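You operate a simulated robot arm through the tools that you are given. There is no shell and no other tool.

You are at the controls of a simulated two-armed robot. One attempt, no reset.

Task
Move pegs of the peg box till the bridge balances at 50.
Fine: white rocker on for the search; each grey peg in its ohm hole or its rest hole; probe left at 50 with the meter seen at 0; rocker off and brown peg at REST after; no orange flag; the blue spool stays in its holder. All other pegs, plugs, probes, cells, spools, bulbs and markers stay put.

It is judged by the outcome, as a careful person would: the job done as asked, and still so three seconds after it is handed in. It fails if anything else is knocked over, pushed out of place, dropped, spilled or broken.

Robot
Two 7-joint arms with fingered hands on one trunk that stands fixed in place. Base frame: the origin is at the foot of the trunk, x ahead of it, y to its left, z up; the work surface is at about z = 0.845. Lengths are in m, angles in degrees, forces in N, time in s.
The left shoulder is at [0.099, 0.128, 1.086], the right one opposite. Each reaches about 1.156 m from its shoulder. Payload 5 kg a hand.
The TCP of each hand is the grasp point between the finger pads, 0.037 m short of the fingertips. In the tool frame z runs along the fingers and y along their closing line. The gripper opens to 0.124 m; its body begins 0.043 m behind the TCP. The gripper is a hand of 3 fingers: y runs from the thumb to the fingers, the wrist lies at [-0.021, -0.116, -0.203] in the tool frame, and closing takes about 1.5 s.
Orientation is that of the tool frame in the base frame, as [roll, pitch, yaw] about the fixed x, y, z axes, in that order (R = Rz(yaw) Ry(pitch) Rx(roll)). With the fingers straight down and the wrist toward the robot, the tool's x, y and z point along [0, 1, 0], [1, 0, 0] and [0, 0, -1] of the base frame.

Tools
- The arms move only by the tool nudge_tool. It takes "left_deltas", "right_deltas" or both (then of equal length, played together; a hand with none holds still); each is a list of rows, each an object of numbers (a shift or turn left out is 0, a gripper value left out holds the last): "x", "y", "z": the shift along the tool's x, y, z in m; "rx", "ry", "rz": the turn, a rotation vector about the tool's x, y, z in rad. In form: [{"x": .., "y": .., "z": .., "rx": .., "ry": .., "rz": ..}, ...]. A call has 1 to 20 rows; each row shifts and turns the commanded pose from where the row before left it, along the tool's axes as they then stand. "left_fingers" and "right_fingers" are, for a hand that has rows, the finger opening in m, from 0 to 0.124, set as the call begins (left out, the last holds). A row lasts 0.2 s, in which the tool goes at most 0.05 m and 8.6 degrees; a call with a longer step from one row to the next is refused whole, and so is a gripper value outside its range. Where a pose cannot be reached the arm comes as near as it can. A force on the tool above 40 N (or 10 N above the force at the start of the call, whichever is more), or a blocked arm, ends the call early, and 0.2 s more pass. Each finger travels about 0.045 m/s and halts on what it meets, pressing with about 31 N; the grip force reading is that of the motor and also rises with nothing between the fingers. The clock runs only during rows and for 0.2 s after the last one: add rows that do not move to give the fingers time. The reply holds the time, the measured pose of the TCP, the force on the tool along the base axes, the opening and the grip force, in the units named above and with some noise, with the torque about the TCP (base axes, N m) and any sound that the robot's microphone picked up, and new pictures: "pictures" is both (left out), scene, wrist or none (wrist: the cameras of the hands that moved).
- Cameras (640 x 400 px; columns grow to the right, rows downward): "scene" is now at [0.2591, 0.013, 1.2876]; the picture's right is [0.13, -0.99, 0.00], its down [-0.33, -0.04, -0.94] and it looks along [0.94, 0.12, -0.33] (base axes); focal length 261 px, centre (320, 200). "left" rides on the left gripper at [-0.072, -0.104, -0.154] in its tool frame; the picture's right is [-0.83, -0.26, 0.49], its down [0.51, -0.72, 0.47] and it looks along [0.23, 0.64, 0.73] (tool axes); focal length 243 px, centre (320, 200). "right" rides on the right gripper at [0.072, -0.104, -0.154] in its tool frame; the picture's right is [-0.83, 0.26, -0.49], its down [-0.51, -0.72, 0.47] and it looks along [-0.23, 0.64, 0.73] (tool axes); focal length 243 px, centre (320, 200). There is no depth. A picture from a camera that has moved, and an enlarged one, comes with that camera's place and axes in the base frame and with its lens. The place of the scene camera against the robot may be out by one fixed shift of up to 0.025 m in any direction.
- move_column(by): moves the trunk up (or, below 0, down) by that many m; the arms and the scene camera ride with it, the base frame stays. It gives what a move gives, with no picture.
- move_fingers(index, middle, thumb_bend, thumb_turn, hand): sets how far each is bent, from 0 (flat) to 1 (curled in); at 0.3 the hand is open as for a grip, at 0.7 the pads meet at the TCP. One left out holds its place. A second passes; each finger stops where it meets its share of the squeeze, and holds until it gets a number again. A gripper value or a shape takes the hand back. It gives what a move gives, with no picture; readings hold the bend of each and the force on the fingers (four entries, about 0 where the hand has none), thumb and palm. thumb_turn goes from beside the hand (0) to across from the fingers (1), as for a grip.
- grasp_type(shape, hand): the hand has 3 fingers and takes this shape, open, in about a second: jaw (thumb against the fingers, like two jaws); tri (thumb and two fingers); tip (a fingertip pinch); poke (one finger out to press); point (the index stretched); flat (the hand flat); cup (the hand cupped); fist (a fist). The gripper value then closes the fingers along that shape, each until it touches; the sizes above hold for jaw. It gives what a move gives, with no picture.
- aim_head(pan, tilt): turns the head with the scene camera to pan (to the left, within 80 degrees either way) and tilt (down, from -29 to 69), counted from straight ahead of the robot (the tilt from the chest, where the trunk bows). It gives what a move gives, and a new picture of the scene camera.
- enlarge(camera, box): a new picture of the part [left, top, right, bottom] of that camera's present view, enlarged. The clock stands still meanwhile.
- hand_in(): hands the job in; it is judged then, once.

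Nothing tells you positions but the pictures and the camera data. Unless the task says otherwise, let go and move clear before handing in.

The tools are called as name(argument=value, ...) on one line, values as JSON. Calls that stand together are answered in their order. nudge_tool: Moves the arms, as the interface text tells. Its arguments: {"type":"object","properties":{"left_deltas":{"type":"array","items":{"type":"object","properties":{"x":{"type":"number"},"y":{"type":"number"},"z":{"type":"number"},"rx":{"type":"number"},"ry":{"type":"number"},"rz":{"type":"number"}}}},"left_fingers":{"type":"number"},"right_deltas":{"type":"array","items":{"type":"object","properties":{"x":{"type":"number"},"y":{"type":"number"},"z":{"type":"number"},"rx":{"type":"number"},"ry":{"type":"number"},"rz":{"type":"number"}}}},"right_fingers":{"type":"number"},"pictures":{"type":"string","enum":["both","scene","wrist","none"]}},"required":[]} The other tools are called the same way: move_column (by) moves the trunk up or down; grasp_type (shape, hand) gives the hand a shape; move_fingers (index, middle, thumb_bend, thumb_turn, hand) moves the fingers one by one; aim_head (pan, tilt) turns the head that bears the scene camera; enlarge (camera, box) takes an enlarged picture of a part of a camera's view; hand_in () hands the job in.

At the start:

```text
time_s: 0.0
left_tcp_pos: [0.7147, 0.238, 1.112]
left_ee_rot: [-179.9, 0.0, 90.0]
left_wrist_force: [0.2, 0.1, 0.9]
left_wrist_torque: [0.0, 0.0, -0.02]
left_width: 0.1234
left_finger_force: 0.1
left_shape: jaw
left_bend: [0.3, 0.3, 0.3, 0.98]
left_finger forces: [0.0, 0.1, 0.0, 0.0, 0.1, 0.0]
right_tcp_pos: [0.7088, -0.3141, 1.1289]
right_ee_rot: [180.0, 0.1, 90.0]
right_wrist_force: [-0.3, 0.2, 0.0]
right_wrist_torque: [0.02, -0.01, -0.03]
right_width: 0.1236
right_finger_force: 0.0
right_shape: jaw
right_bend: [0.3, 0.3, 0.3, 0.98]
right_finger forces: [0.0, 0.0, 0.1, 0.0, 0.0, 0.0]
trunk travel left (down, up): [-0.275, 0.288]
head pan, tilt (commanded): [7.4, 19.4]
```

scene: 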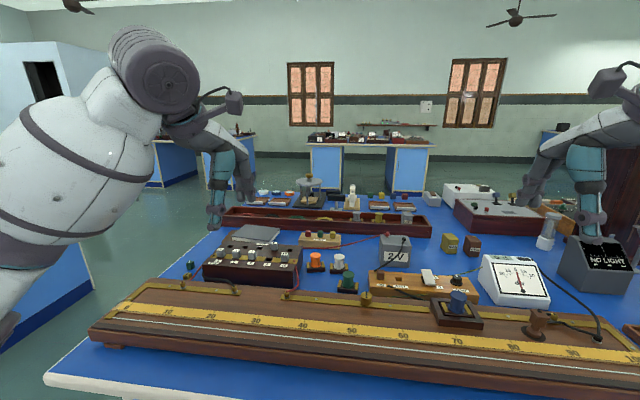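
right: 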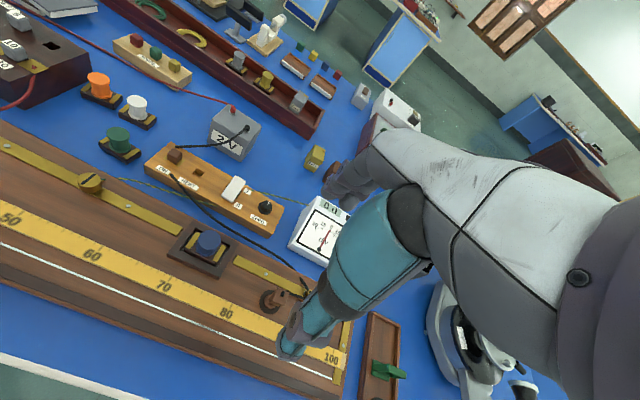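
left: 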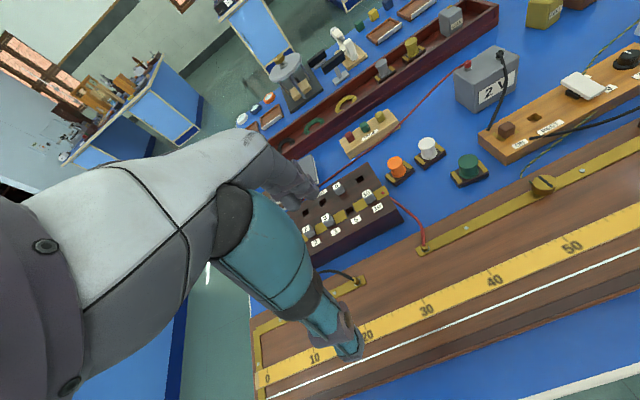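

I see a metre bridge with a peg box at left, a battery, an orange key board with a brown peg and a white rocker, a meter, and a probe near the 85 mark. First I'll look closer at each part.

enlarge(camera="scene", box=[180, 210, 340, 310])

enlarge(camera="scene", box=[340, 230, 500, 330])

enlarge(camera="scene", box=[460, 240, 640, 370])

enlarge(camera="left", box=[270, 160, 430, 260])

enlarge(camera="right", box=[140, 130, 360, 270])

```text
4.00 times, centred on (260, 260) of scene
camera zoom: at [0.2591, 0.013, 1.2876], right [0.13, -0.99, 0.0], down [-0.33, -0.04, -0.94], along [0.94, 0.12, -0.33], focal length 1044 px, centre (560, -40)
```

zoom: 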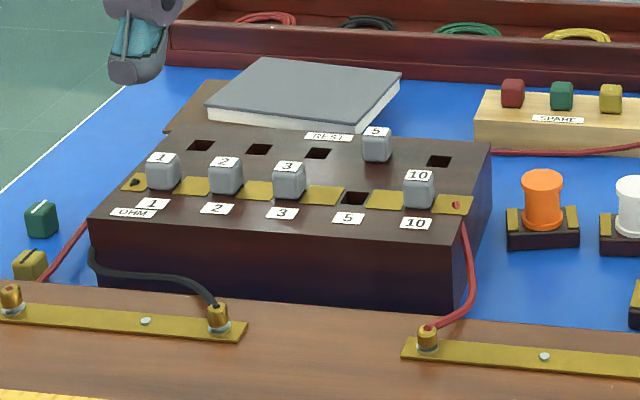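

```text
4.00 times, centred on (420, 280) of scene
camera zoom: at [0.2591, 0.013, 1.2876], right [0.13, -0.99, 0.0], down [-0.33, -0.04, -0.94], along [0.94, 0.12, -0.33], focal length 1044 px, centre (-80, -120)
```

zoom: 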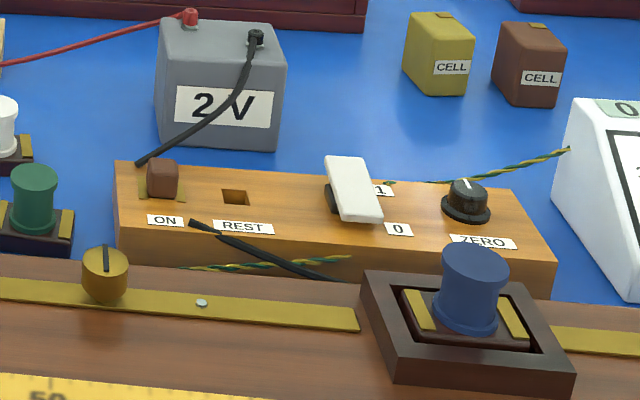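

```text
3.08 times, centred on (550, 305) of scene
camera zoom: at [0.2591, 0.013, 1.2876], right [0.13, -0.99, 0.0], down [-0.33, -0.04, -0.94], along [0.94, 0.12, -0.33], focal length 803 px, centre (-388, -123)
```

zoom: 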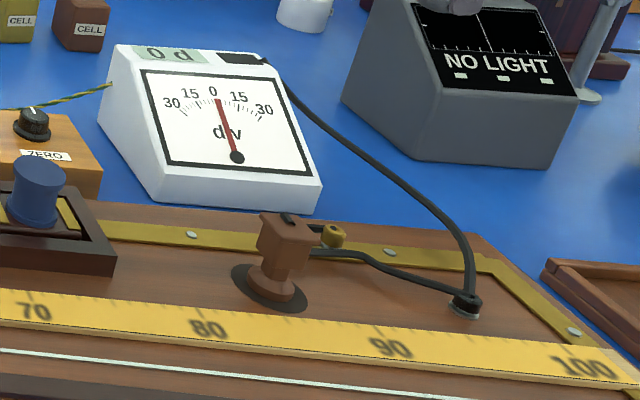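

```text
4.00 times, centred on (350, 210) of left
camera zoom: at [0.6124, 0.1678, 1.2648], right [-0.26, -0.83, -0.49], down [-0.72, 0.51, -0.47], along [0.64, 0.23, -0.73], focal length 970 px, centre (200, 160)
```

zoom: 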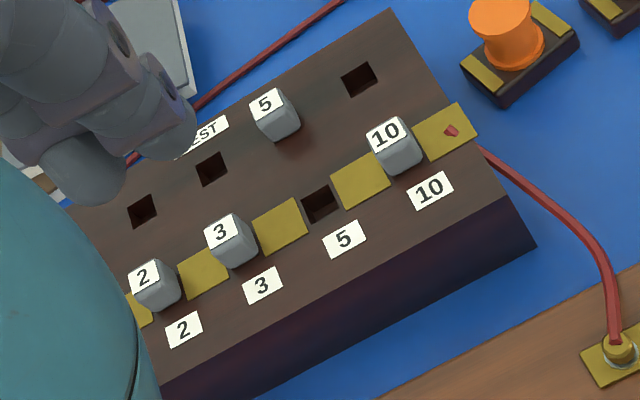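

```text
2.86 times, centred on (250, 200) of right
camera zoom: at [0.6045, -0.243, 1.2841], right [0.26, -0.83, 0.49], down [-0.72, -0.51, -0.47], along [0.64, -0.23, -0.73], focal length 693 px, centre (520, 200)
```

zoom: 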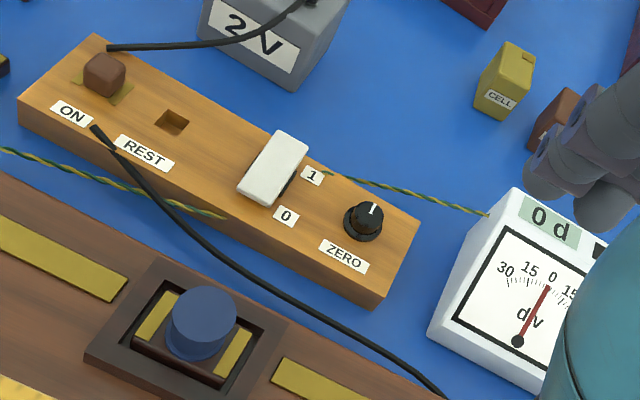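

The peg box shows the 5 peg in REST, the others in the ohm holes; the brown peg is at ON, and the probe sits on a pad near 84. I want closer looks at the rocker state, probe and meter.

enlarge(camera="right", box=[200, 260, 360, 360])

enlarge(camera="scene", box=[400, 255, 480, 305])

enlarge(camera="scene", box=[500, 300, 580, 350])

enlarge(camera="scene", box=[470, 245, 550, 310])

```text
4.00 times, centred on (280, 310) of right
camera zoom: at [0.6045, -0.243, 1.2841], right [0.26, -0.83, 0.49], down [-0.72, -0.51, -0.47], along [0.64, -0.23, -0.73], focal length 970 px, centre (480, -240)
```

zoom: 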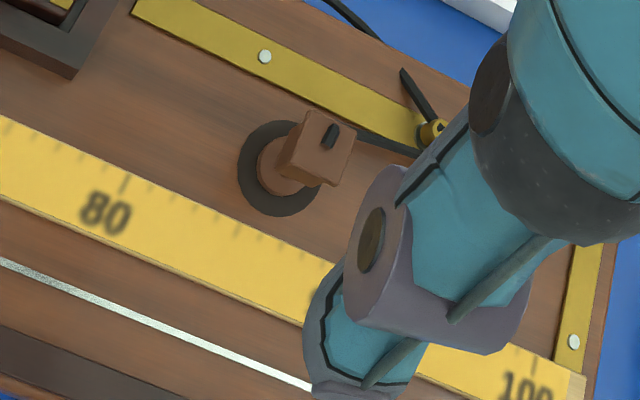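

```text
8.00 times, centred on (440, 280) of scene
camera zoom: at [0.2591, 0.013, 1.2876], right [0.13, -0.99, 0.0], down [-0.33, -0.04, -0.94], along [0.94, 0.12, -0.33], focal length 2088 px, centre (-640, -440)
```

zoom: 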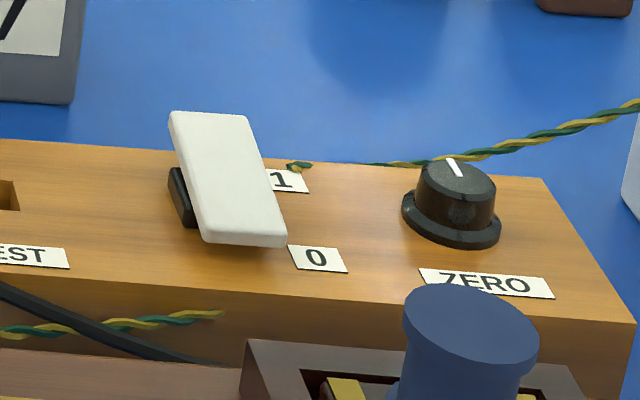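

```text
8.00 times, centred on (540, 325) of scene
camera zoom: at [0.2591, 0.013, 1.2876], right [0.13, -0.99, 0.0], down [-0.33, -0.04, -0.94], along [0.94, 0.12, -0.33], focal length 2088 px, centre (-1440, -800)
```

zoom: 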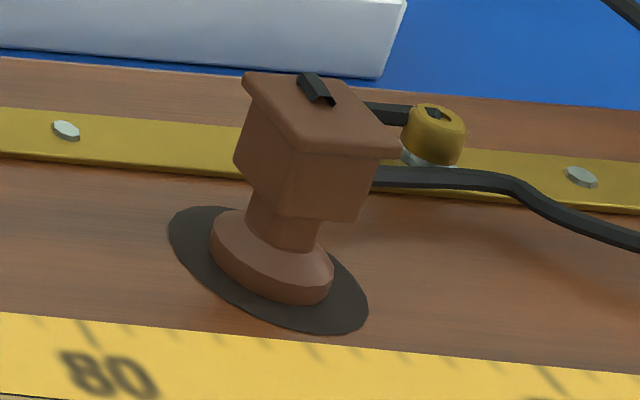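

```text
6.15 times, centred on (510, 278) of scene
camera zoom: at [0.2591, 0.013, 1.2876], right [0.13, -0.99, 0.0], down [-0.33, -0.04, -0.94], along [0.94, 0.12, -0.33], focal length 1606 px, centre (-849, -277)
```

zoom: 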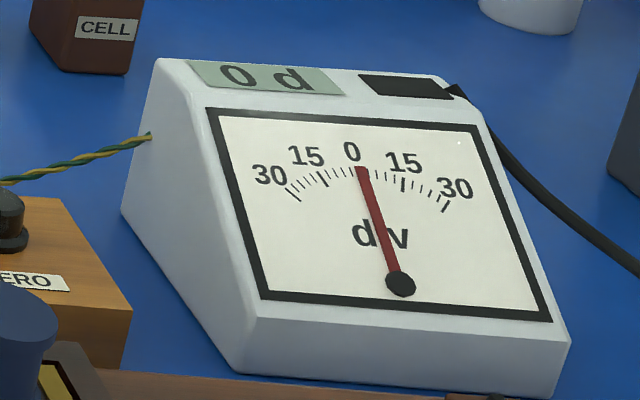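

The rocker's near end (0) is down, so it is off, and the meter reads "0 d" with a dark flag slot. I'll tilt the head down to see the wire and scale, then triangulate heights with the wrist cameras.

aim_head(pan=-5, tilt=42)

nudge_tool(right_deltas=[{"x": 0.05}, {"x": 0.05}, {"x": 0.05}, {"x": 0.05}], left_deltas=[{"x": 0.03}, {"x": 0.03}, {"x": 0.0}, {"x": 0.0}], pictures="both")

```text
time_s: 0.9
left_tcp_pos: [0.7161, 0.2382, 1.1124]
left_ee_rot: [179.9, 0.0, 90.1]
left_wrist_force: [-1.1, 0.0, 0.3]
left_wrist_torque: [-0.01, 0.0, 0.03]
left_width: 0.1238
left_finger_force: 0.1
left_shape: jaw
left_bend: [0.3, 0.3, 0.3, 0.98]
left_finger forces: [0.0, 0.0, 0.0, 0.0, 0.0, 0.0]
right_tcp_pos: [0.7089, -0.3158, 1.1298]
right_ee_rot: [-180.0, 0.1, 90.0]
right_wrist_force: [-0.4, 0.0, -0.5]
right_wrist_torque: [0.0, 0.01, 0.0]
right_width: 0.1236
right_finger_force: 0.1
right_shape: jaw
right_bend: [0.3, 0.3, 0.3, 0.98]
right_finger forces: [0.0, 0.0, 0.0, 0.0, 0.1, 0.1]
trunk travel left (down, up): [-0.275, 0.288]
head pan, tilt (commanded): [-5.0, 42.0]
camera scene: at [0.2499, -0.0062, 1.2523], right [-0.09, -1.0, 0.0], down [-0.67, 0.06, -0.74], along [0.74, -0.06, -0.67], focal length 261 px, centre (320, 200)
```

scene: 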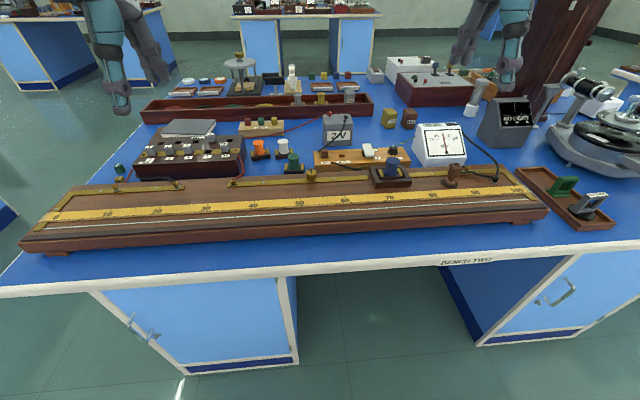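

```text
time_s: 1.9
left_tcp_pos: [0.7146, 0.3002, 1.1091]
left_ee_rot: [-180.0, 0.0, 90.1]
left_wrist_force: [0.1, 0.7, -0.2]
left_wrist_torque: [-0.04, -0.01, -0.03]
left_width: 0.1238
left_finger_force: 0.0
left_shape: jaw
left_bend: [0.3, 0.3, 0.3, 0.98]
left_finger forces: [0.0, 0.0, 0.0, 0.0, 0.1, 0.0]
right_tcp_pos: [0.7085, -0.1122, 1.1319]
right_ee_rot: [-180.0, 0.0, 90.0]
right_wrist_force: [0.2, 0.3, -0.1]
right_wrist_torque: [-0.06, 0.0, -0.01]
right_width: 0.1235
right_finger_force: 0.0
right_shape: jaw
right_bend: [0.3, 0.3, 0.3, 0.97]
right_finger forces: [0.0, 0.0, 0.1, 0.1, 0.0, 0.1]
trunk travel left (down, up): [-0.275, 0.288]
head pan, tilt (commanded): [-5.0, 42.0]
camera scene: at [0.2503, -0.0038, 1.2521], right [-0.09, -1.0, 0.0], down [-0.67, 0.06, -0.74], along [0.74, -0.07, -0.67], focal length 261 px, centre (320, 200)
camera right: at [0.6041, -0.0388, 1.286], right [0.26, -0.83, 0.49], down [-0.72, -0.51, -0.47], along [0.64, -0.23, -0.73], focal length 243 px, centre (320, 200)
camera left: at [0.6122, 0.2297, 1.263], right [-0.26, -0.83, -0.49], down [-0.72, 0.51, -0.47], along [0.64, 0.23, -0.73], focal length 243 px, centre (320, 200)
```

scene: 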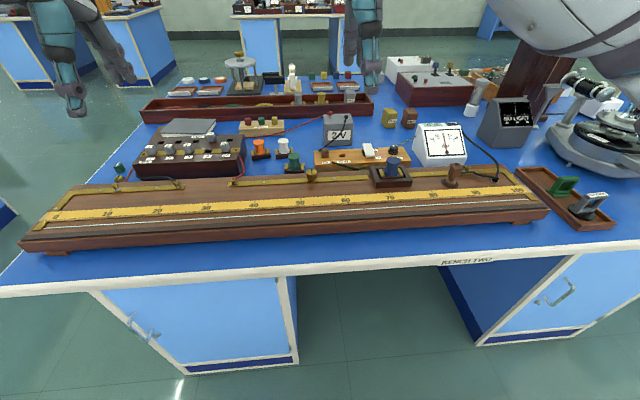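
right: 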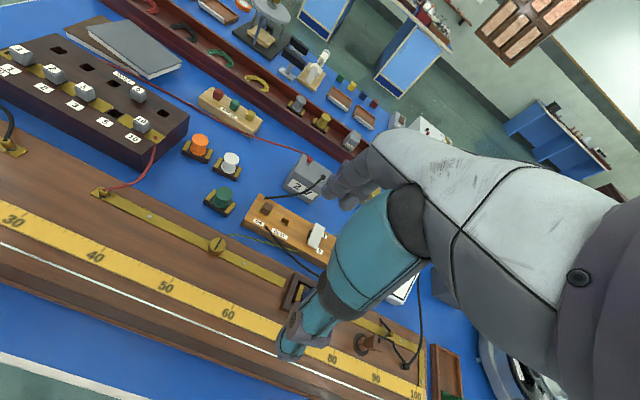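
left: 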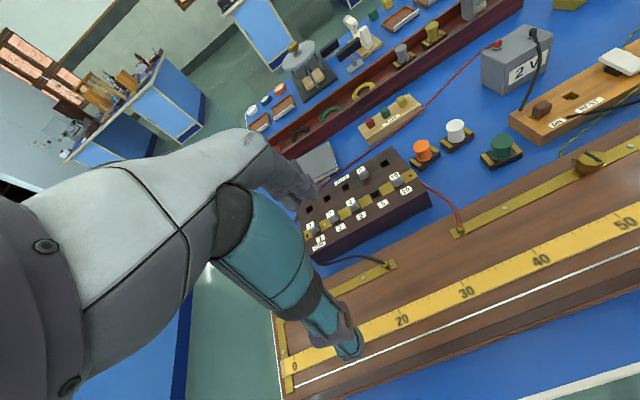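

Now I'll triangulate from the new views with enlargements.

enlarge(camera="right", box=[200, 160, 360, 260])

enlarge(camera="right", box=[0, 30, 200, 155])

enlarge(camera="right", box=[80, 200, 240, 300])

enlarge(camera="left", box=[290, 140, 450, 240])

enlarge(camera="scene", box=[120, 120, 280, 220])

enlarge(camera="scene", box=[280, 120, 520, 240])

```text
4.00 times, centred on (280, 210) of right
camera zoom: at [0.6041, -0.0388, 1.286], right [0.26, -0.83, 0.49], down [-0.72, -0.51, -0.47], along [0.64, -0.23, -0.73], focal length 970 px, centre (480, 160)
```

zoom: 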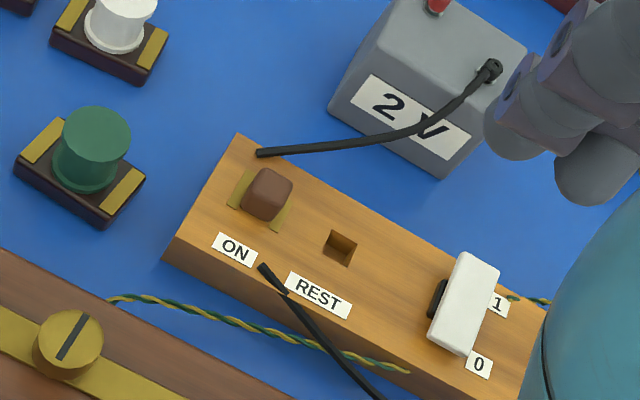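

```text
3.20 times, centred on (100, 92) of right
camera zoom: at [0.6041, -0.0388, 1.286], right [0.26, -0.83, 0.49], down [-0.72, -0.51, -0.47], along [0.64, -0.23, -0.73], focal length 776 px, centre (1024, 544)
```

zoom: 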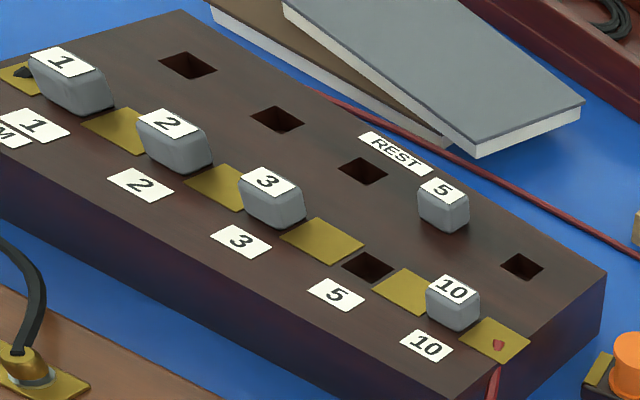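

```text
4.00 times, centred on (160, 250) of right
camera zoom: at [0.6041, -0.0388, 1.286], right [0.26, -0.83, 0.49], down [-0.72, -0.51, -0.47], along [0.64, -0.23, -0.73], focal length 970 px, centre (960, 0)
```

zoom: 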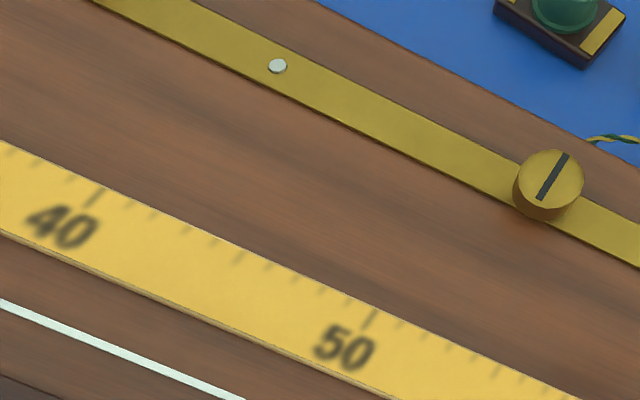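

```text
4.00 times, centred on (370, 190) of left
camera zoom: at [0.6122, 0.2297, 1.263], right [-0.26, -0.83, -0.49], down [-0.72, 0.51, -0.47], along [0.64, 0.23, -0.73], focal length 970 px, centre (120, 240)
```

zoom: 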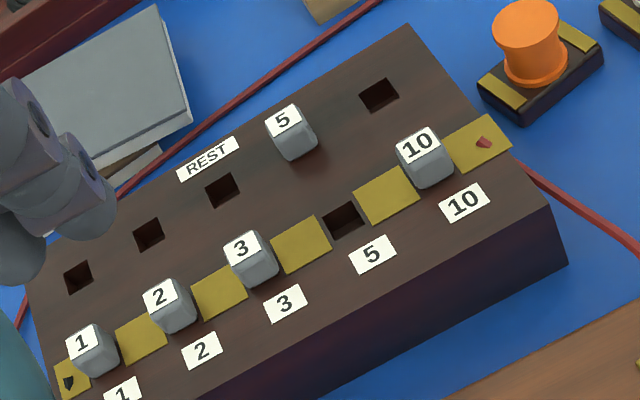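

```text
4.00 times, centred on (200, 170) of scene
camera zoom: at [0.2503, -0.0038, 1.2521], right [-0.09, -1.0, 0.0], down [-0.67, 0.06, -0.74], along [0.74, -0.07, -0.67], focal length 1044 px, centre (800, 320)
```

zoom: 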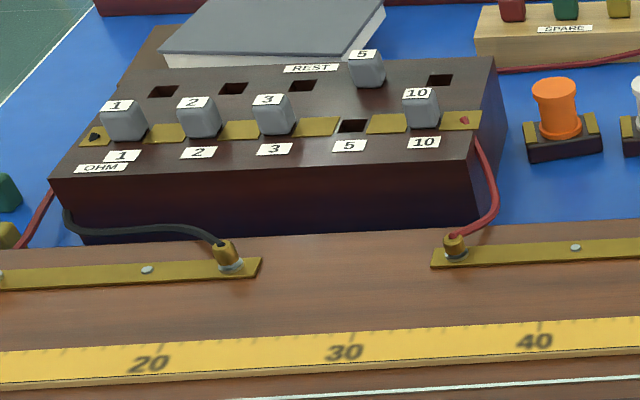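

```text
2.67 times, centred on (400, 180) of scene
camera zoom: at [0.2503, -0.0038, 1.2521], right [-0.09, -1.0, 0.0], down [-0.67, 0.06, -0.74], along [0.74, -0.07, -0.67], focal length 696 px, centre (107, 253)
```

zoom: 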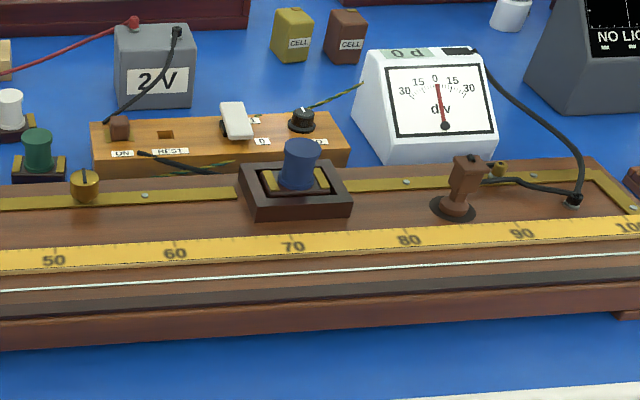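

Triangulation puts the rocker at about (0.89, -0.20, 0.845), the brown peg at (0.90, -0.07), the 50 mark at y≈0 and the wire at x≈0.655. I'll shape the right hand to poke and view it before pressing the rocker's 1 end.

grasp_type(hand="right", shape="poke")

enlarge(camera="right", box=[0, 0, 640, 400])

enlarge(camera="scene", box=[320, 0, 480, 100])

```text
time_s: 2.8
left_tcp_pos: [0.7151, 0.2978, 1.111]
left_ee_rot: [-179.9, 0.0, 90.1]
left_wrist_force: [-0.7, 0.4, 0.5]
left_wrist_torque: [-0.03, -0.03, 0.03]
left_width: 0.1238
left_finger_force: 0.0
left_shape: jaw
left_bend: [0.3, 0.3, 0.3, 0.98]
left_finger forces: [0.0, 0.0, 0.0, 0.1, 0.0, 0.1]
right_tcp_pos: [0.7092, -0.1132, 1.1317]
right_ee_rot: [-180.0, 0.0, 90.0]
right_wrist_force: [-0.7, 0.0, -0.8]
right_wrist_torque: [0.02, 0.01, -0.01]
right_width: 0.0
right_finger_force: 0.0
right_shape: poke
right_bend: [0.7, 0.7, 1.0, 1.0]
right_finger forces: [0.0, 0.1, 0.0, 0.0, 0.0, 0.1]
trunk travel left (down, up): [-0.275, 0.288]
head pan, tilt (commanded): [-5.0, 42.0]
```

```text
1.00 times, centred on (320, 200) of right (not enlarged: the box is as wide or as high as the picture)
camera zoom: at [0.6041, -0.0416, 1.286], right [0.26, -0.83, 0.49], down [-0.72, -0.51, -0.47], along [0.64, -0.23, -0.73], focal length 243 px, centre (320, 200)
```

zoom: 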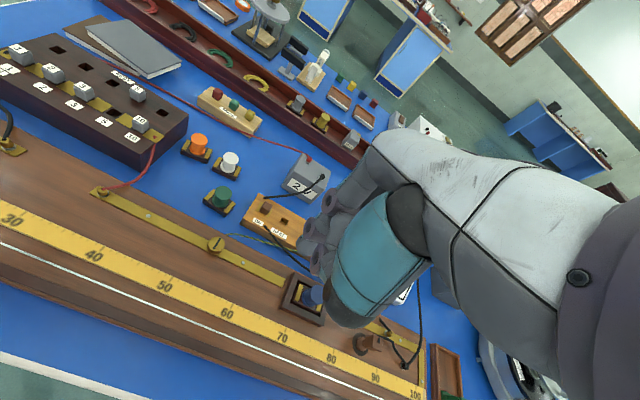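

```text
4.00 times, centred on (400, 50) of scene
camera zoom: at [0.25, -0.0057, 1.2522], right [-0.09, -1.0, 0.0], down [-0.67, 0.06, -0.74], along [0.74, -0.07, -0.67], focal length 1044 px, centre (0, 800)
```

zoom: 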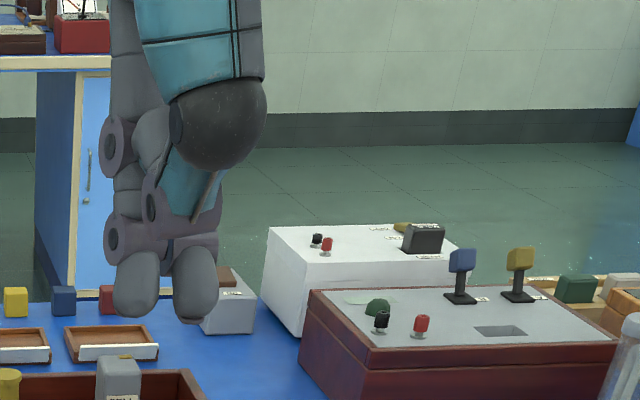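

The poke shape leaves both fingers at 0.7, so I'll curl the middle and keep the index out, then look.

move_fingers(hand="right", index=0.6, middle=1.0, thumb_bend=1.0)

enlarge(camera="scene", box=[320, 0, 480, 100])

enlarge(camera="right", box=[240, 120, 480, 360])

enlarge(camera="left", box=[400, 0, 640, 150])

```text
time_s: 3.8
left_tcp_pos: [0.7158, 0.2981, 1.1099]
left_ee_rot: [-180.0, 0.0, 90.0]
left_wrist_force: [-0.2, 0.1, 0.5]
left_wrist_torque: [0.0, 0.0, -0.01]
left_width: 0.1238
left_finger_force: 0.1
left_shape: jaw
left_bend: [0.3, 0.3, 0.3, 0.98]
left_finger forces: [0.0, 0.0, 0.0, 0.1, 0.0, 0.1]
right_tcp_pos: [0.7079, -0.1143, 1.1317]
right_ee_rot: [-180.0, 0.0, 90.0]
right_wrist_force: [-0.6, -0.5, 0.5]
right_wrist_torque: [-0.02, -0.03, 0.03]
right_width: 0.0344
right_finger_force: 0.1
right_shape: fingers
right_bend: [0.31, 1.0, 1.0, 1.0]
right_finger forces: [0.0, 0.1, 0.0, 0.0, 0.0, 0.1]
trunk travel left (down, up): [-0.275, 0.288]
head pan, tilt (commanded): [-5.0, 42.0]
```

```text
4.00 times, centred on (400, 50) of scene
camera zoom: at [0.2499, -0.0061, 1.2522], right [-0.09, -1.0, 0.0], down [-0.67, 0.06, -0.74], along [0.74, -0.06, -0.67], focal length 1044 px, centre (0, 800)
```

zoom: 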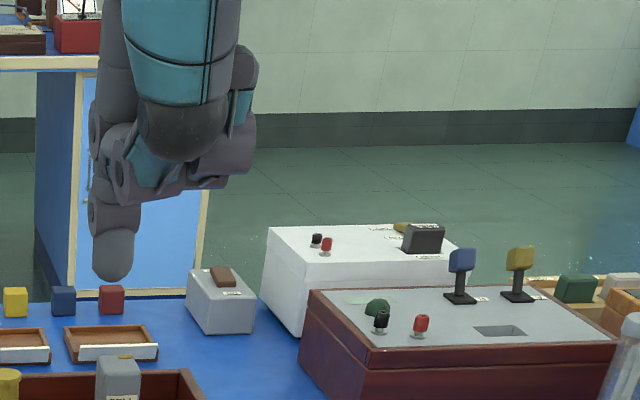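

```text
1.67 times, centred on (360, 240) of right
camera zoom: at [0.6039, -0.0417, 1.286], right [0.26, -0.83, 0.49], down [-0.72, -0.51, -0.47], along [0.64, -0.23, -0.73], focal length 404 px, centre (253, 133)
```

zoom: 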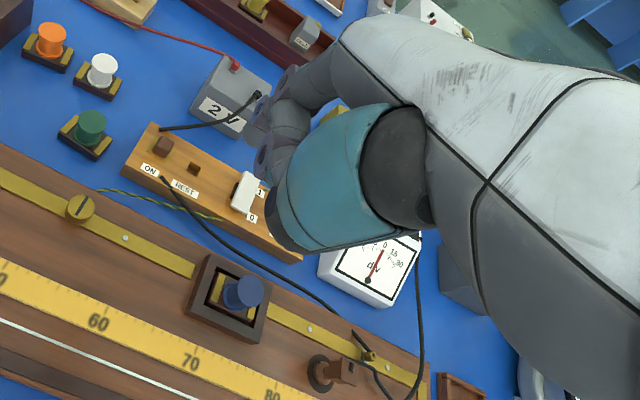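

```text
2.67 times, centred on (520, 75) of left
camera zoom: at [0.6117, 0.2272, 1.2638], right [-0.26, -0.83, -0.49], down [-0.72, 0.51, -0.47], along [0.64, 0.23, -0.73], focal length 647 px, centre (-213, 533)
```

zoom: 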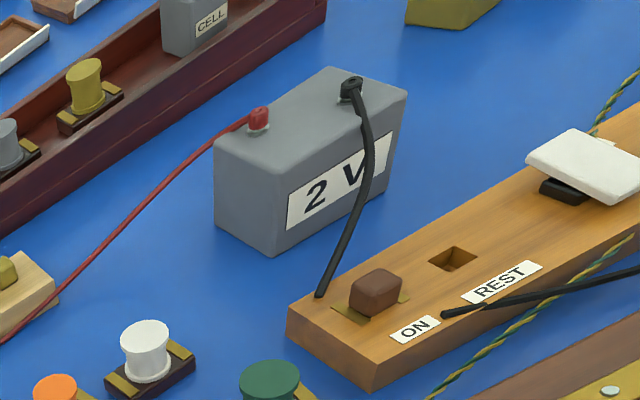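

nudge_tool(right_deltas=[{"x": 0}, {"x": 0}], pictures="wrist")

```text
time_s: 4.4
left_tcp_pos: [0.715, 0.2971, 1.1107]
left_ee_rot: [179.9, 0.0, 90.0]
left_wrist_force: [0.3, 0.5, 0.1]
left_wrist_torque: [-0.03, 0.0, 0.0]
left_width: 0.1238
left_finger_force: 0.1
left_shape: jaw
left_bend: [0.3, 0.3, 0.3, 0.98]
left_finger forces: [0.0, 0.0, 0.1, 0.0, 0.0, 0.0]
right_tcp_pos: [0.7084, -0.1133, 1.1321]
right_ee_rot: [-180.0, 0.0, 90.0]
right_wrist_force: [-0.3, -1.0, -0.4]
right_wrist_torque: [0.04, -0.03, 0.0]
right_width: 0.034
right_finger_force: 0.0
right_shape: fingers
right_bend: [0.31, 1.0, 1.0, 1.0]
right_finger forces: [0.1, 0.0, 0.0, 0.0, 0.0, 0.1]
trunk travel left (down, up): [-0.275, 0.288]
head pan, tilt (commanded): [-5.0, 42.0]
camera right: at [0.6039, -0.0418, 1.286], right [0.26, -0.83, 0.49], down [-0.72, -0.51, -0.47], along [0.64, -0.23, -0.73], focal length 243 px, centre (320, 200)
```

right: 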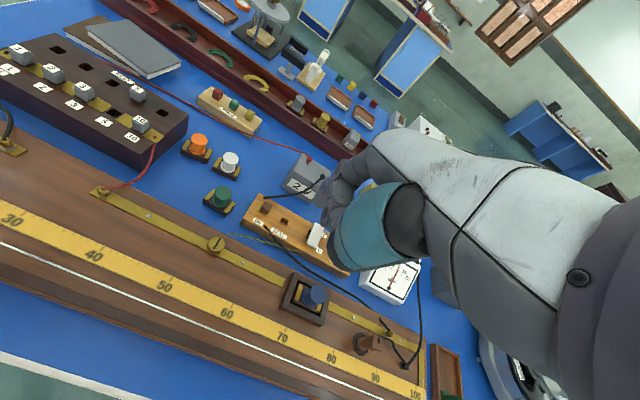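

I'll switch to the closed jaw, whose tip geometry is known, and bring it above the rocker's far end, staying well clear for a look.

grasp_type(hand="right", shape="jaw")

nudge_tool(right_deltas=[{"x": -0.0105, "y": 0.02475, "z": 0.02}, {"x": -0.0105, "y": 0.02475, "z": 0.02}, {"x": -0.0105, "y": 0.02475, "z": 0.02}, {"x": -0.0105, "y": 0.02475, "z": 0.02}, {"x": -0.0105, "y": 0.02475, "z": 0.02}, {"x": -0.0105, "y": 0.02475, "z": 0.02}, {"x": -0.0105, "y": 0.02475, "z": 0.02}, {"x": -0.0105, "y": 0.02475, "z": 0.02}, {}, {}], right_fingers=0.0, pictures="both")

```text
time_s: 5.3
left_tcp_pos: [0.7141, 0.2977, 1.1114]
left_ee_rot: [-179.9, 0.1, 89.9]
left_wrist_force: [-0.1, 0.2, -0.5]
left_wrist_torque: [0.03, -0.01, 0.03]
left_width: 0.1238
left_finger_force: 0.0
left_shape: jaw
left_bend: [0.3, 0.3, 0.3, 0.98]
left_finger forces: [0.0, 0.1, 0.0, 0.0, 0.1, 0.0]
right_tcp_pos: [0.7089, -0.1152, 1.1323]
right_ee_rot: [-180.0, 0.1, 90.0]
right_wrist_force: [-0.5, 0.5, -1.1]
right_wrist_torque: [0.01, 0.0, -0.02]
right_width: 0.1233
right_finger_force: 0.0
right_shape: jaw
right_bend: [0.3, 0.3, 0.3, 0.98]
right_finger forces: [0.1, 0.0, 0.0, 0.1, 0.0, 0.0]
trunk travel left (down, up): [-0.275, 0.288]
head pan, tilt (commanded): [-5.0, 42.0]
```

```text
time_s: 7.5
left_tcp_pos: [0.7153, 0.2976, 1.1114]
left_ee_rot: [179.9, 0.1, 90.0]
left_wrist_force: [0.2, 0.2, 0.3]
left_wrist_torque: [0.0, 0.01, 0.01]
left_width: 0.1237
left_finger_force: 0.0
left_shape: jaw
left_bend: [0.3, 0.3, 0.3, 0.98]
left_finger forces: [0.0, 0.1, 0.0, 0.0, 0.0, 0.0]
right_tcp_pos: [0.908, -0.1978, 0.9704]
right_ee_rot: [180.0, 0.1, 90.0]
right_wrist_force: [0.4, 0.0, 0.6]
right_wrist_torque: [-0.02, 0.04, 0.0]
right_width: 0.0
right_finger_force: 31.4
right_shape: jaw
right_bend: [0.7, 0.7, 0.56, 1.0]
right_finger forces: [0.0, 0.1, 0.0, 0.1, 0.1, 0.0]
trunk travel left (down, up): [-0.275, 0.288]
head pan, tilt (commanded): [-5.0, 42.0]
camera scene: at [0.2502, -0.0063, 1.2522], right [-0.09, -1.0, 0.0], down [-0.67, 0.06, -0.74], along [0.74, -0.06, -0.67], focal length 261 px, centre (320, 200)
camera right: at [0.8027, -0.1263, 1.1248], right [0.26, -0.83, 0.49], down [-0.72, -0.51, -0.47], along [0.64, -0.23, -0.73], focal length 243 px, centre (320, 200)
```

scene: 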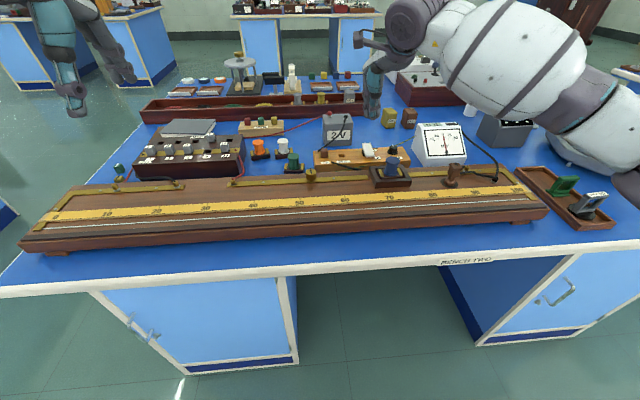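
right: 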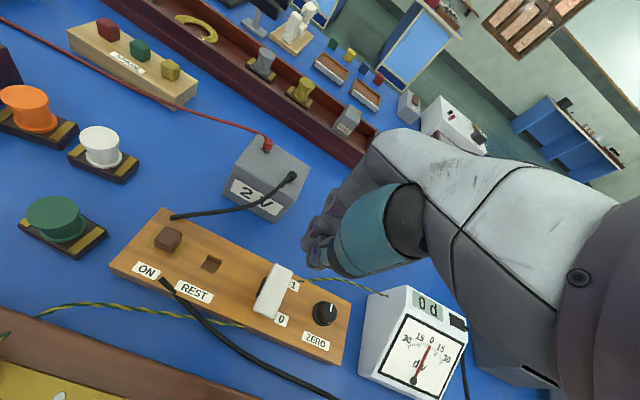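

The geometry checks out: the rocker centre is about (0.893, -0.199, 0.845). A closer look at the rocker before pressing.

enlarge(camera="right", box=[220, 230, 380, 330])

enlarge(camera="scene", box=[320, 90, 480, 190])

```text
4.00 times, centred on (300, 280) of right
camera zoom: at [0.8027, -0.1263, 1.1248], right [0.26, -0.83, 0.49], down [-0.72, -0.51, -0.47], along [0.64, -0.23, -0.73], focal length 970 px, centre (400, -120)
```

zoom: 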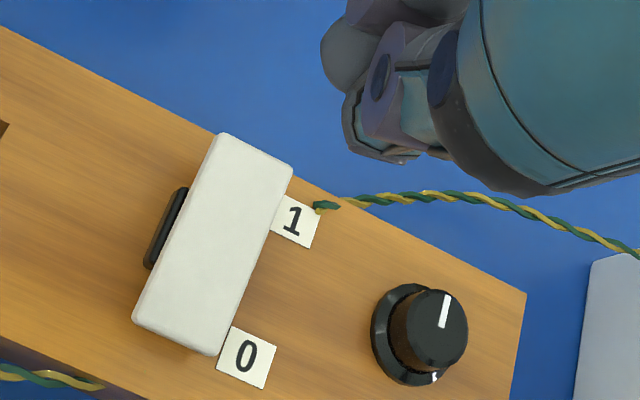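

```text
4.00 times, centred on (400, 140) of scene
camera zoom: at [0.2502, -0.0063, 1.2522], right [-0.09, -1.0, 0.0], down [-0.67, 0.06, -0.74], along [0.74, -0.06, -0.67], focal length 1044 px, centre (0, 440)
```

zoom: 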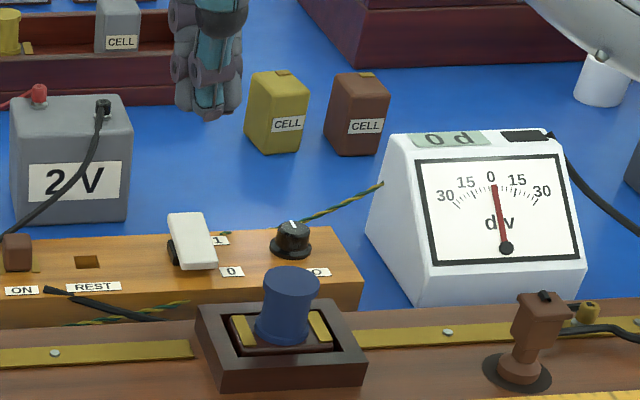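

The fingertips are over the far (1) end. I'll lower to just above it, then press in small steps.

nudge_tool(right_deltas=[{"z": 0.025}, {"z": 0.025}, {"z": 0.02}, {}], pictures="both")

```text
time_s: 8.5
left_tcp_pos: [0.7147, 0.2969, 1.1117]
left_ee_rot: [-180.0, 0.0, 90.0]
left_wrist_force: [-0.1, 0.0, 0.3]
left_wrist_torque: [0.0, 0.0, -0.01]
left_width: 0.124
left_finger_force: 0.1
left_shape: jaw
left_bend: [0.3, 0.3, 0.3, 0.98]
left_finger forces: [0.0, 0.0, 0.1, 0.0, 0.0, 0.0]
right_tcp_pos: [0.907, -0.2005, 0.8994]
right_ee_rot: [179.9, 0.1, 90.0]
right_wrist_force: [-0.4, 0.1, -0.2]
right_wrist_torque: [-0.02, 0.03, 0.02]
right_width: 0.0
right_finger_force: 30.7
right_shape: jaw
right_bend: [0.7, 0.7, 0.56, 1.0]
right_finger forces: [0.0, 0.1, 0.0, 0.1, 0.0, 0.0]
trunk travel left (down, up): [-0.275, 0.288]
head pan, tilt (commanded): [-5.0, 42.0]
camera scene: at [0.2498, -0.006, 1.2523], right [-0.09, -1.0, 0.0], down [-0.67, 0.06, -0.74], along [0.74, -0.06, -0.67], focal length 261 px, centre (320, 200)
camera right: at [0.8034, -0.1278, 1.0546], right [0.26, -0.83, 0.49], down [-0.72, -0.51, -0.47], along [0.64, -0.23, -0.73], focal length 243 px, centre (320, 200)
```

scene: 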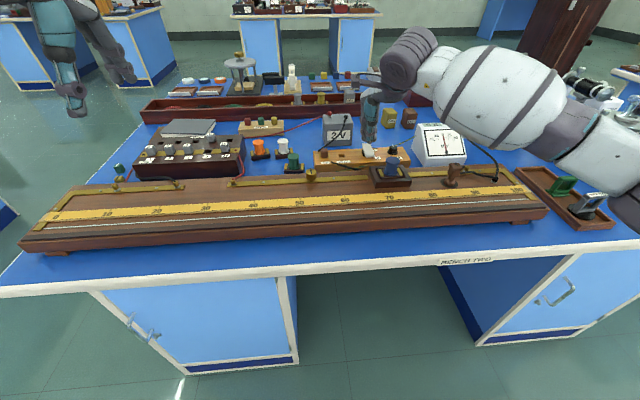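
right: 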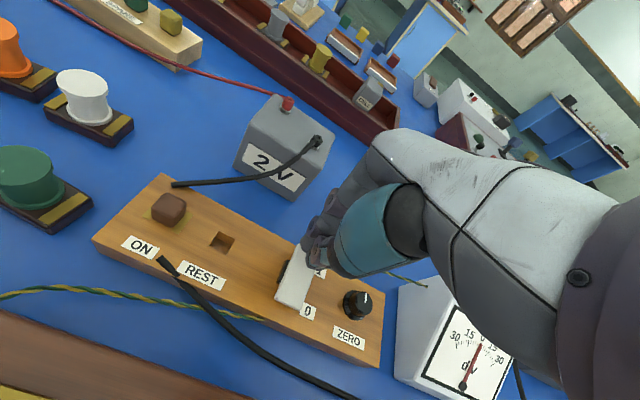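

enlarge(camera="right", box=[240, 210, 400, 310])

enlarge(camera="scene", box=[320, 90, 480, 190])

```text
4.00 times, centred on (320, 260) of right
camera zoom: at [0.8034, -0.1278, 1.0546], right [0.26, -0.83, 0.49], down [-0.72, -0.51, -0.47], along [0.64, -0.23, -0.73], focal length 970 px, centre (320, -40)
```

zoom: 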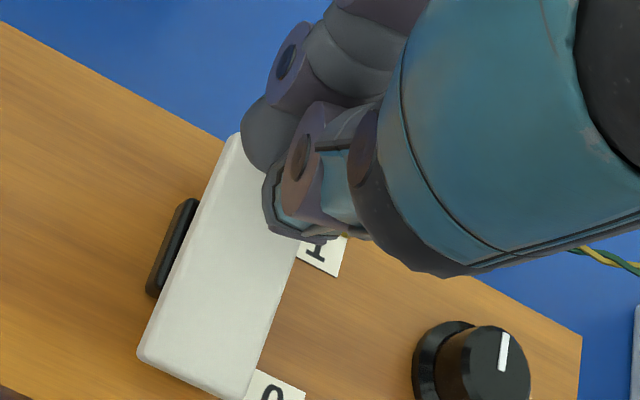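

```text
4.00 times, centred on (400, 140) of scene
camera zoom: at [0.2498, -0.006, 1.2523], right [-0.09, -1.0, 0.0], down [-0.67, 0.06, -0.74], along [0.74, -0.06, -0.67], focal length 1044 px, centre (0, 440)
```

zoom: 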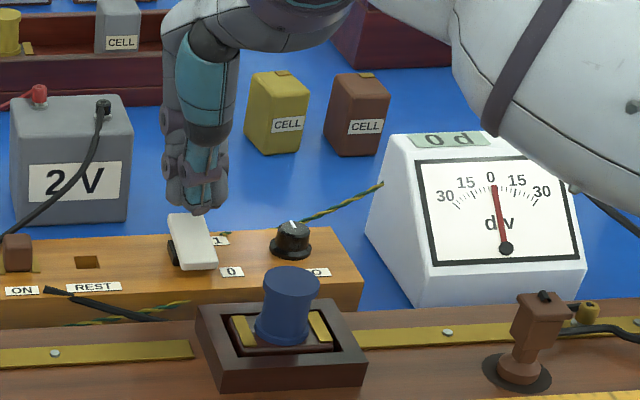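

nudge_tool(right_deltas=[{"z": 0.005}, {"z": 0.004}, {"z": 0.003}, {"z": 0.003}], pictures="scene")

enlarge(camera="right", box=[240, 210, 400, 310])

```text
time_s: 9.5
left_tcp_pos: [0.7135, 0.2977, 1.1117]
left_ee_rot: [-180.0, -0.1, 90.0]
left_wrist_force: [0.1, 0.4, 0.2]
left_wrist_torque: [0.0, -0.05, -0.01]
left_width: 0.1238
left_finger_force: 0.0
left_shape: jaw
left_bend: [0.3, 0.3, 0.3, 0.98]
left_finger forces: [0.0, 0.1, 0.0, 0.0, 0.0, 0.1]
right_tcp_pos: [0.907, -0.2005, 0.8856]
right_ee_rot: [179.9, -0.1, 90.0]
right_wrist_force: [1.8, -0.7, 6.1]
right_wrist_torque: [-0.02, -0.03, 0.0]
right_width: 0.0002
right_finger_force: 31.1
right_shape: jaw
right_bend: [0.7, 0.7, 0.57, 1.0]
right_finger forces: [0.0, 0.0, 0.1, 0.0, 0.0, 0.0]
trunk travel left (down, up): [-0.275, 0.288]
head pan, tilt (commanded): [-5.0, 42.0]
camera scene: at [0.2493, -0.0061, 1.2524], right [-0.09, -1.0, 0.0], down [-0.67, 0.06, -0.74], along [0.74, -0.06, -0.67], focal length 261 px, centre (320, 200)
```

scene: 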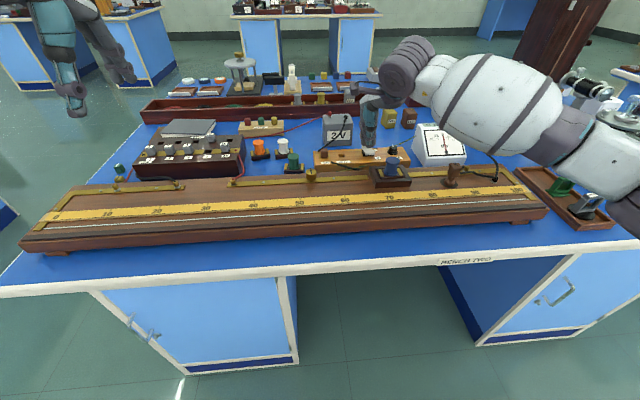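

```text
4.00 times, centred on (320, 260) of right
camera zoom: at [0.8028, -0.1273, 1.0404], right [0.26, -0.83, 0.49], down [-0.72, -0.51, -0.47], along [0.64, -0.23, -0.73], focal length 970 px, centre (320, -40)
```

zoom: 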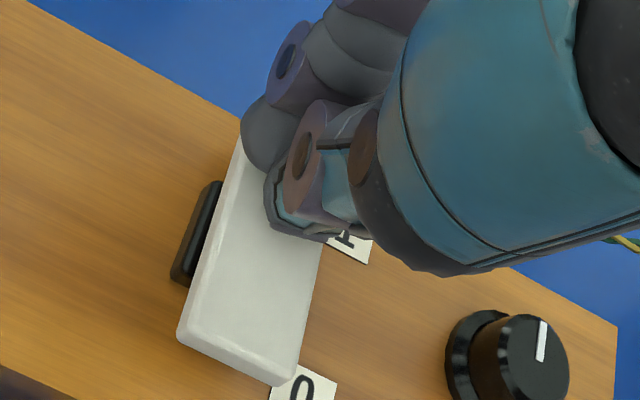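

Contact at 6 N and the rocker is starting to tip. Pressing a little further.

nudge_tool(right_deltas=[{"z": 0.003}, {"z": 0.003}, {"z": 0.003}], pictures="none")

enlarge(camera="right", box=[240, 210, 400, 310])

enlarge(camera="scene", box=[320, 90, 480, 190])

```text
time_s: 10.3
left_tcp_pos: [0.7136, 0.2969, 1.11]
left_ee_rot: [180.0, 0.0, 90.0]
left_wrist_force: [0.1, 0.1, -0.8]
left_wrist_torque: [-0.01, 0.07, 0.01]
left_width: 0.1239
left_finger_force: 0.2
left_shape: jaw
left_bend: [0.3, 0.3, 0.3, 0.98]
left_finger forces: [0.0, 0.1, 0.0, 0.0, 0.0, 0.0]
right_tcp_pos: [0.9099, -0.1985, 0.8854]
right_ee_rot: [179.2, -0.2, 89.9]
right_wrist_force: [-1.8, -1.8, 20.5]
right_wrist_torque: [-0.02, 0.37, -0.02]
right_width: 0.0
right_finger_force: 30.5
right_shape: jaw
right_bend: [0.7, 0.7, 0.58, 1.0]
right_finger forces: [0.0, 0.1, 0.0, 0.1, 0.0, 0.1]
trunk travel left (down, up): [-0.275, 0.288]
head pan, tilt (commanded): [-5.0, 42.0]
stopped in row 3 (right hand): the force on the tool passed its limit at 41 N (the readings are from after the stop); the commanded pose is now the measured one
```

```text
4.00 times, centred on (320, 260) of right
camera zoom: at [0.803, -0.127, 1.0388], right [0.25, -0.83, 0.49], down [-0.71, -0.5, -0.48], along [0.65, -0.23, -0.72], focal length 970 px, centre (320, -40)
```

zoom: 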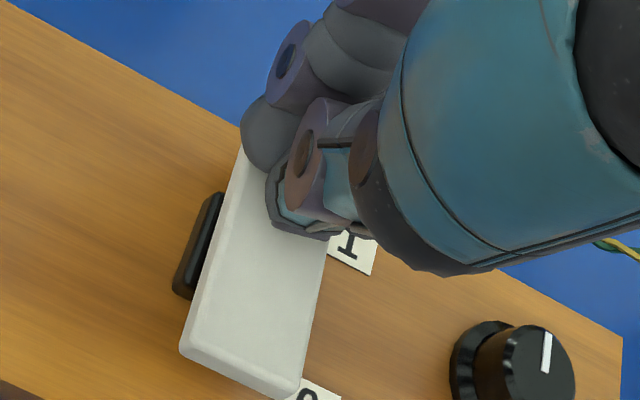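

```text
4.00 times, centred on (400, 140) of scene
camera zoom: at [0.2493, -0.006, 1.2523], right [-0.09, -1.0, 0.0], down [-0.67, 0.06, -0.74], along [0.74, -0.06, -0.67], focal length 1044 px, centre (0, 440)
```

zoom: 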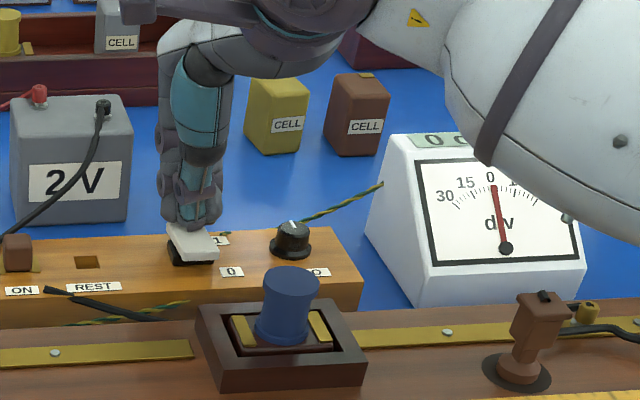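

The force limit tripped as the rocker bottomed out; it now looks tipped to 1. I'll lift and check.

nudge_tool(right_deltas=[{"z": -0.03}, {"z": -0.04}, {"z": -0.04}, {}], pictures="both")

enlarge(camera="right", box=[220, 210, 380, 330])

enlarge(camera="scene", box=[320, 90, 480, 190])

```text
time_s: 11.3
left_tcp_pos: [0.7149, 0.2971, 1.1109]
left_ee_rot: [-180.0, 0.0, 90.0]
left_wrist_force: [0.4, 0.5, -0.2]
left_wrist_torque: [-0.01, 0.0, 0.03]
left_width: 0.1236
left_finger_force: 0.0
left_shape: jaw
left_bend: [0.3, 0.3, 0.3, 0.98]
left_finger forces: [0.1, 0.0, 0.0, 0.0, 0.0, 0.0]
right_tcp_pos: [0.9078, -0.2006, 0.9914]
right_ee_rot: [179.5, -0.2, 90.0]
right_wrist_force: [0.4, -0.4, -0.4]
right_wrist_torque: [0.02, 0.0, -0.02]
right_width: 0.0
right_finger_force: 31.2
right_shape: jaw
right_bend: [0.7, 0.7, 0.58, 1.0]
right_finger forces: [0.0, 0.1, 0.0, 0.0, 0.0, 0.0]
trunk travel left (down, up): [-0.275, 0.288]
head pan, tilt (commanded): [-5.0, 42.0]
camera scene: at [0.2504, -0.0064, 1.2521], right [-0.09, -1.0, 0.0], down [-0.67, 0.06, -0.74], along [0.74, -0.06, -0.67], focal length 261 px, centre (320, 200)
camera right: at [0.8028, -0.1283, 1.1451], right [0.26, -0.83, 0.49], down [-0.72, -0.51, -0.48], along [0.65, -0.23, -0.73], focal length 243 px, centre (320, 200)
```

scene: 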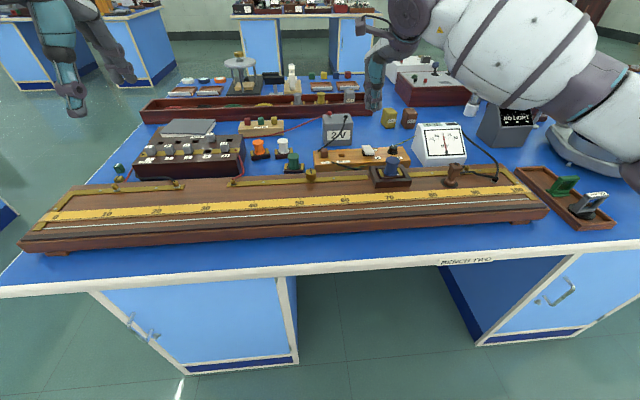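
right: 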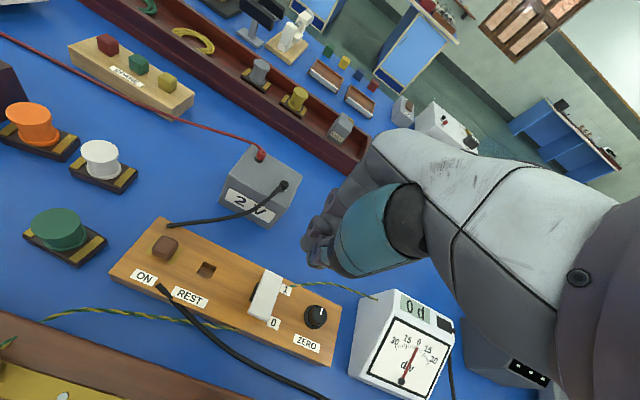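

```text
3.33 times, centred on (300, 270) of right
camera zoom: at [0.8028, -0.1283, 1.1451], right [0.26, -0.83, 0.49], down [-0.72, -0.51, -0.48], along [0.65, -0.23, -0.73], focal length 809 px, centre (387, -33)
```

zoom: 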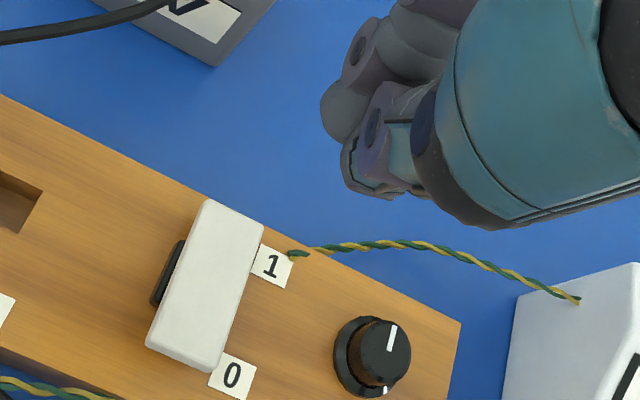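

```text
4.00 times, centred on (400, 140) of scene
camera zoom: at [0.2504, -0.0064, 1.2521], right [-0.09, -1.0, 0.0], down [-0.67, 0.06, -0.74], along [0.74, -0.06, -0.67], focal length 1044 px, centre (0, 440)
```

zoom: 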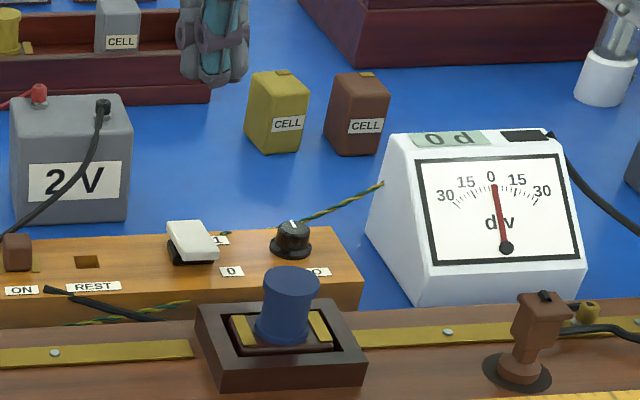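

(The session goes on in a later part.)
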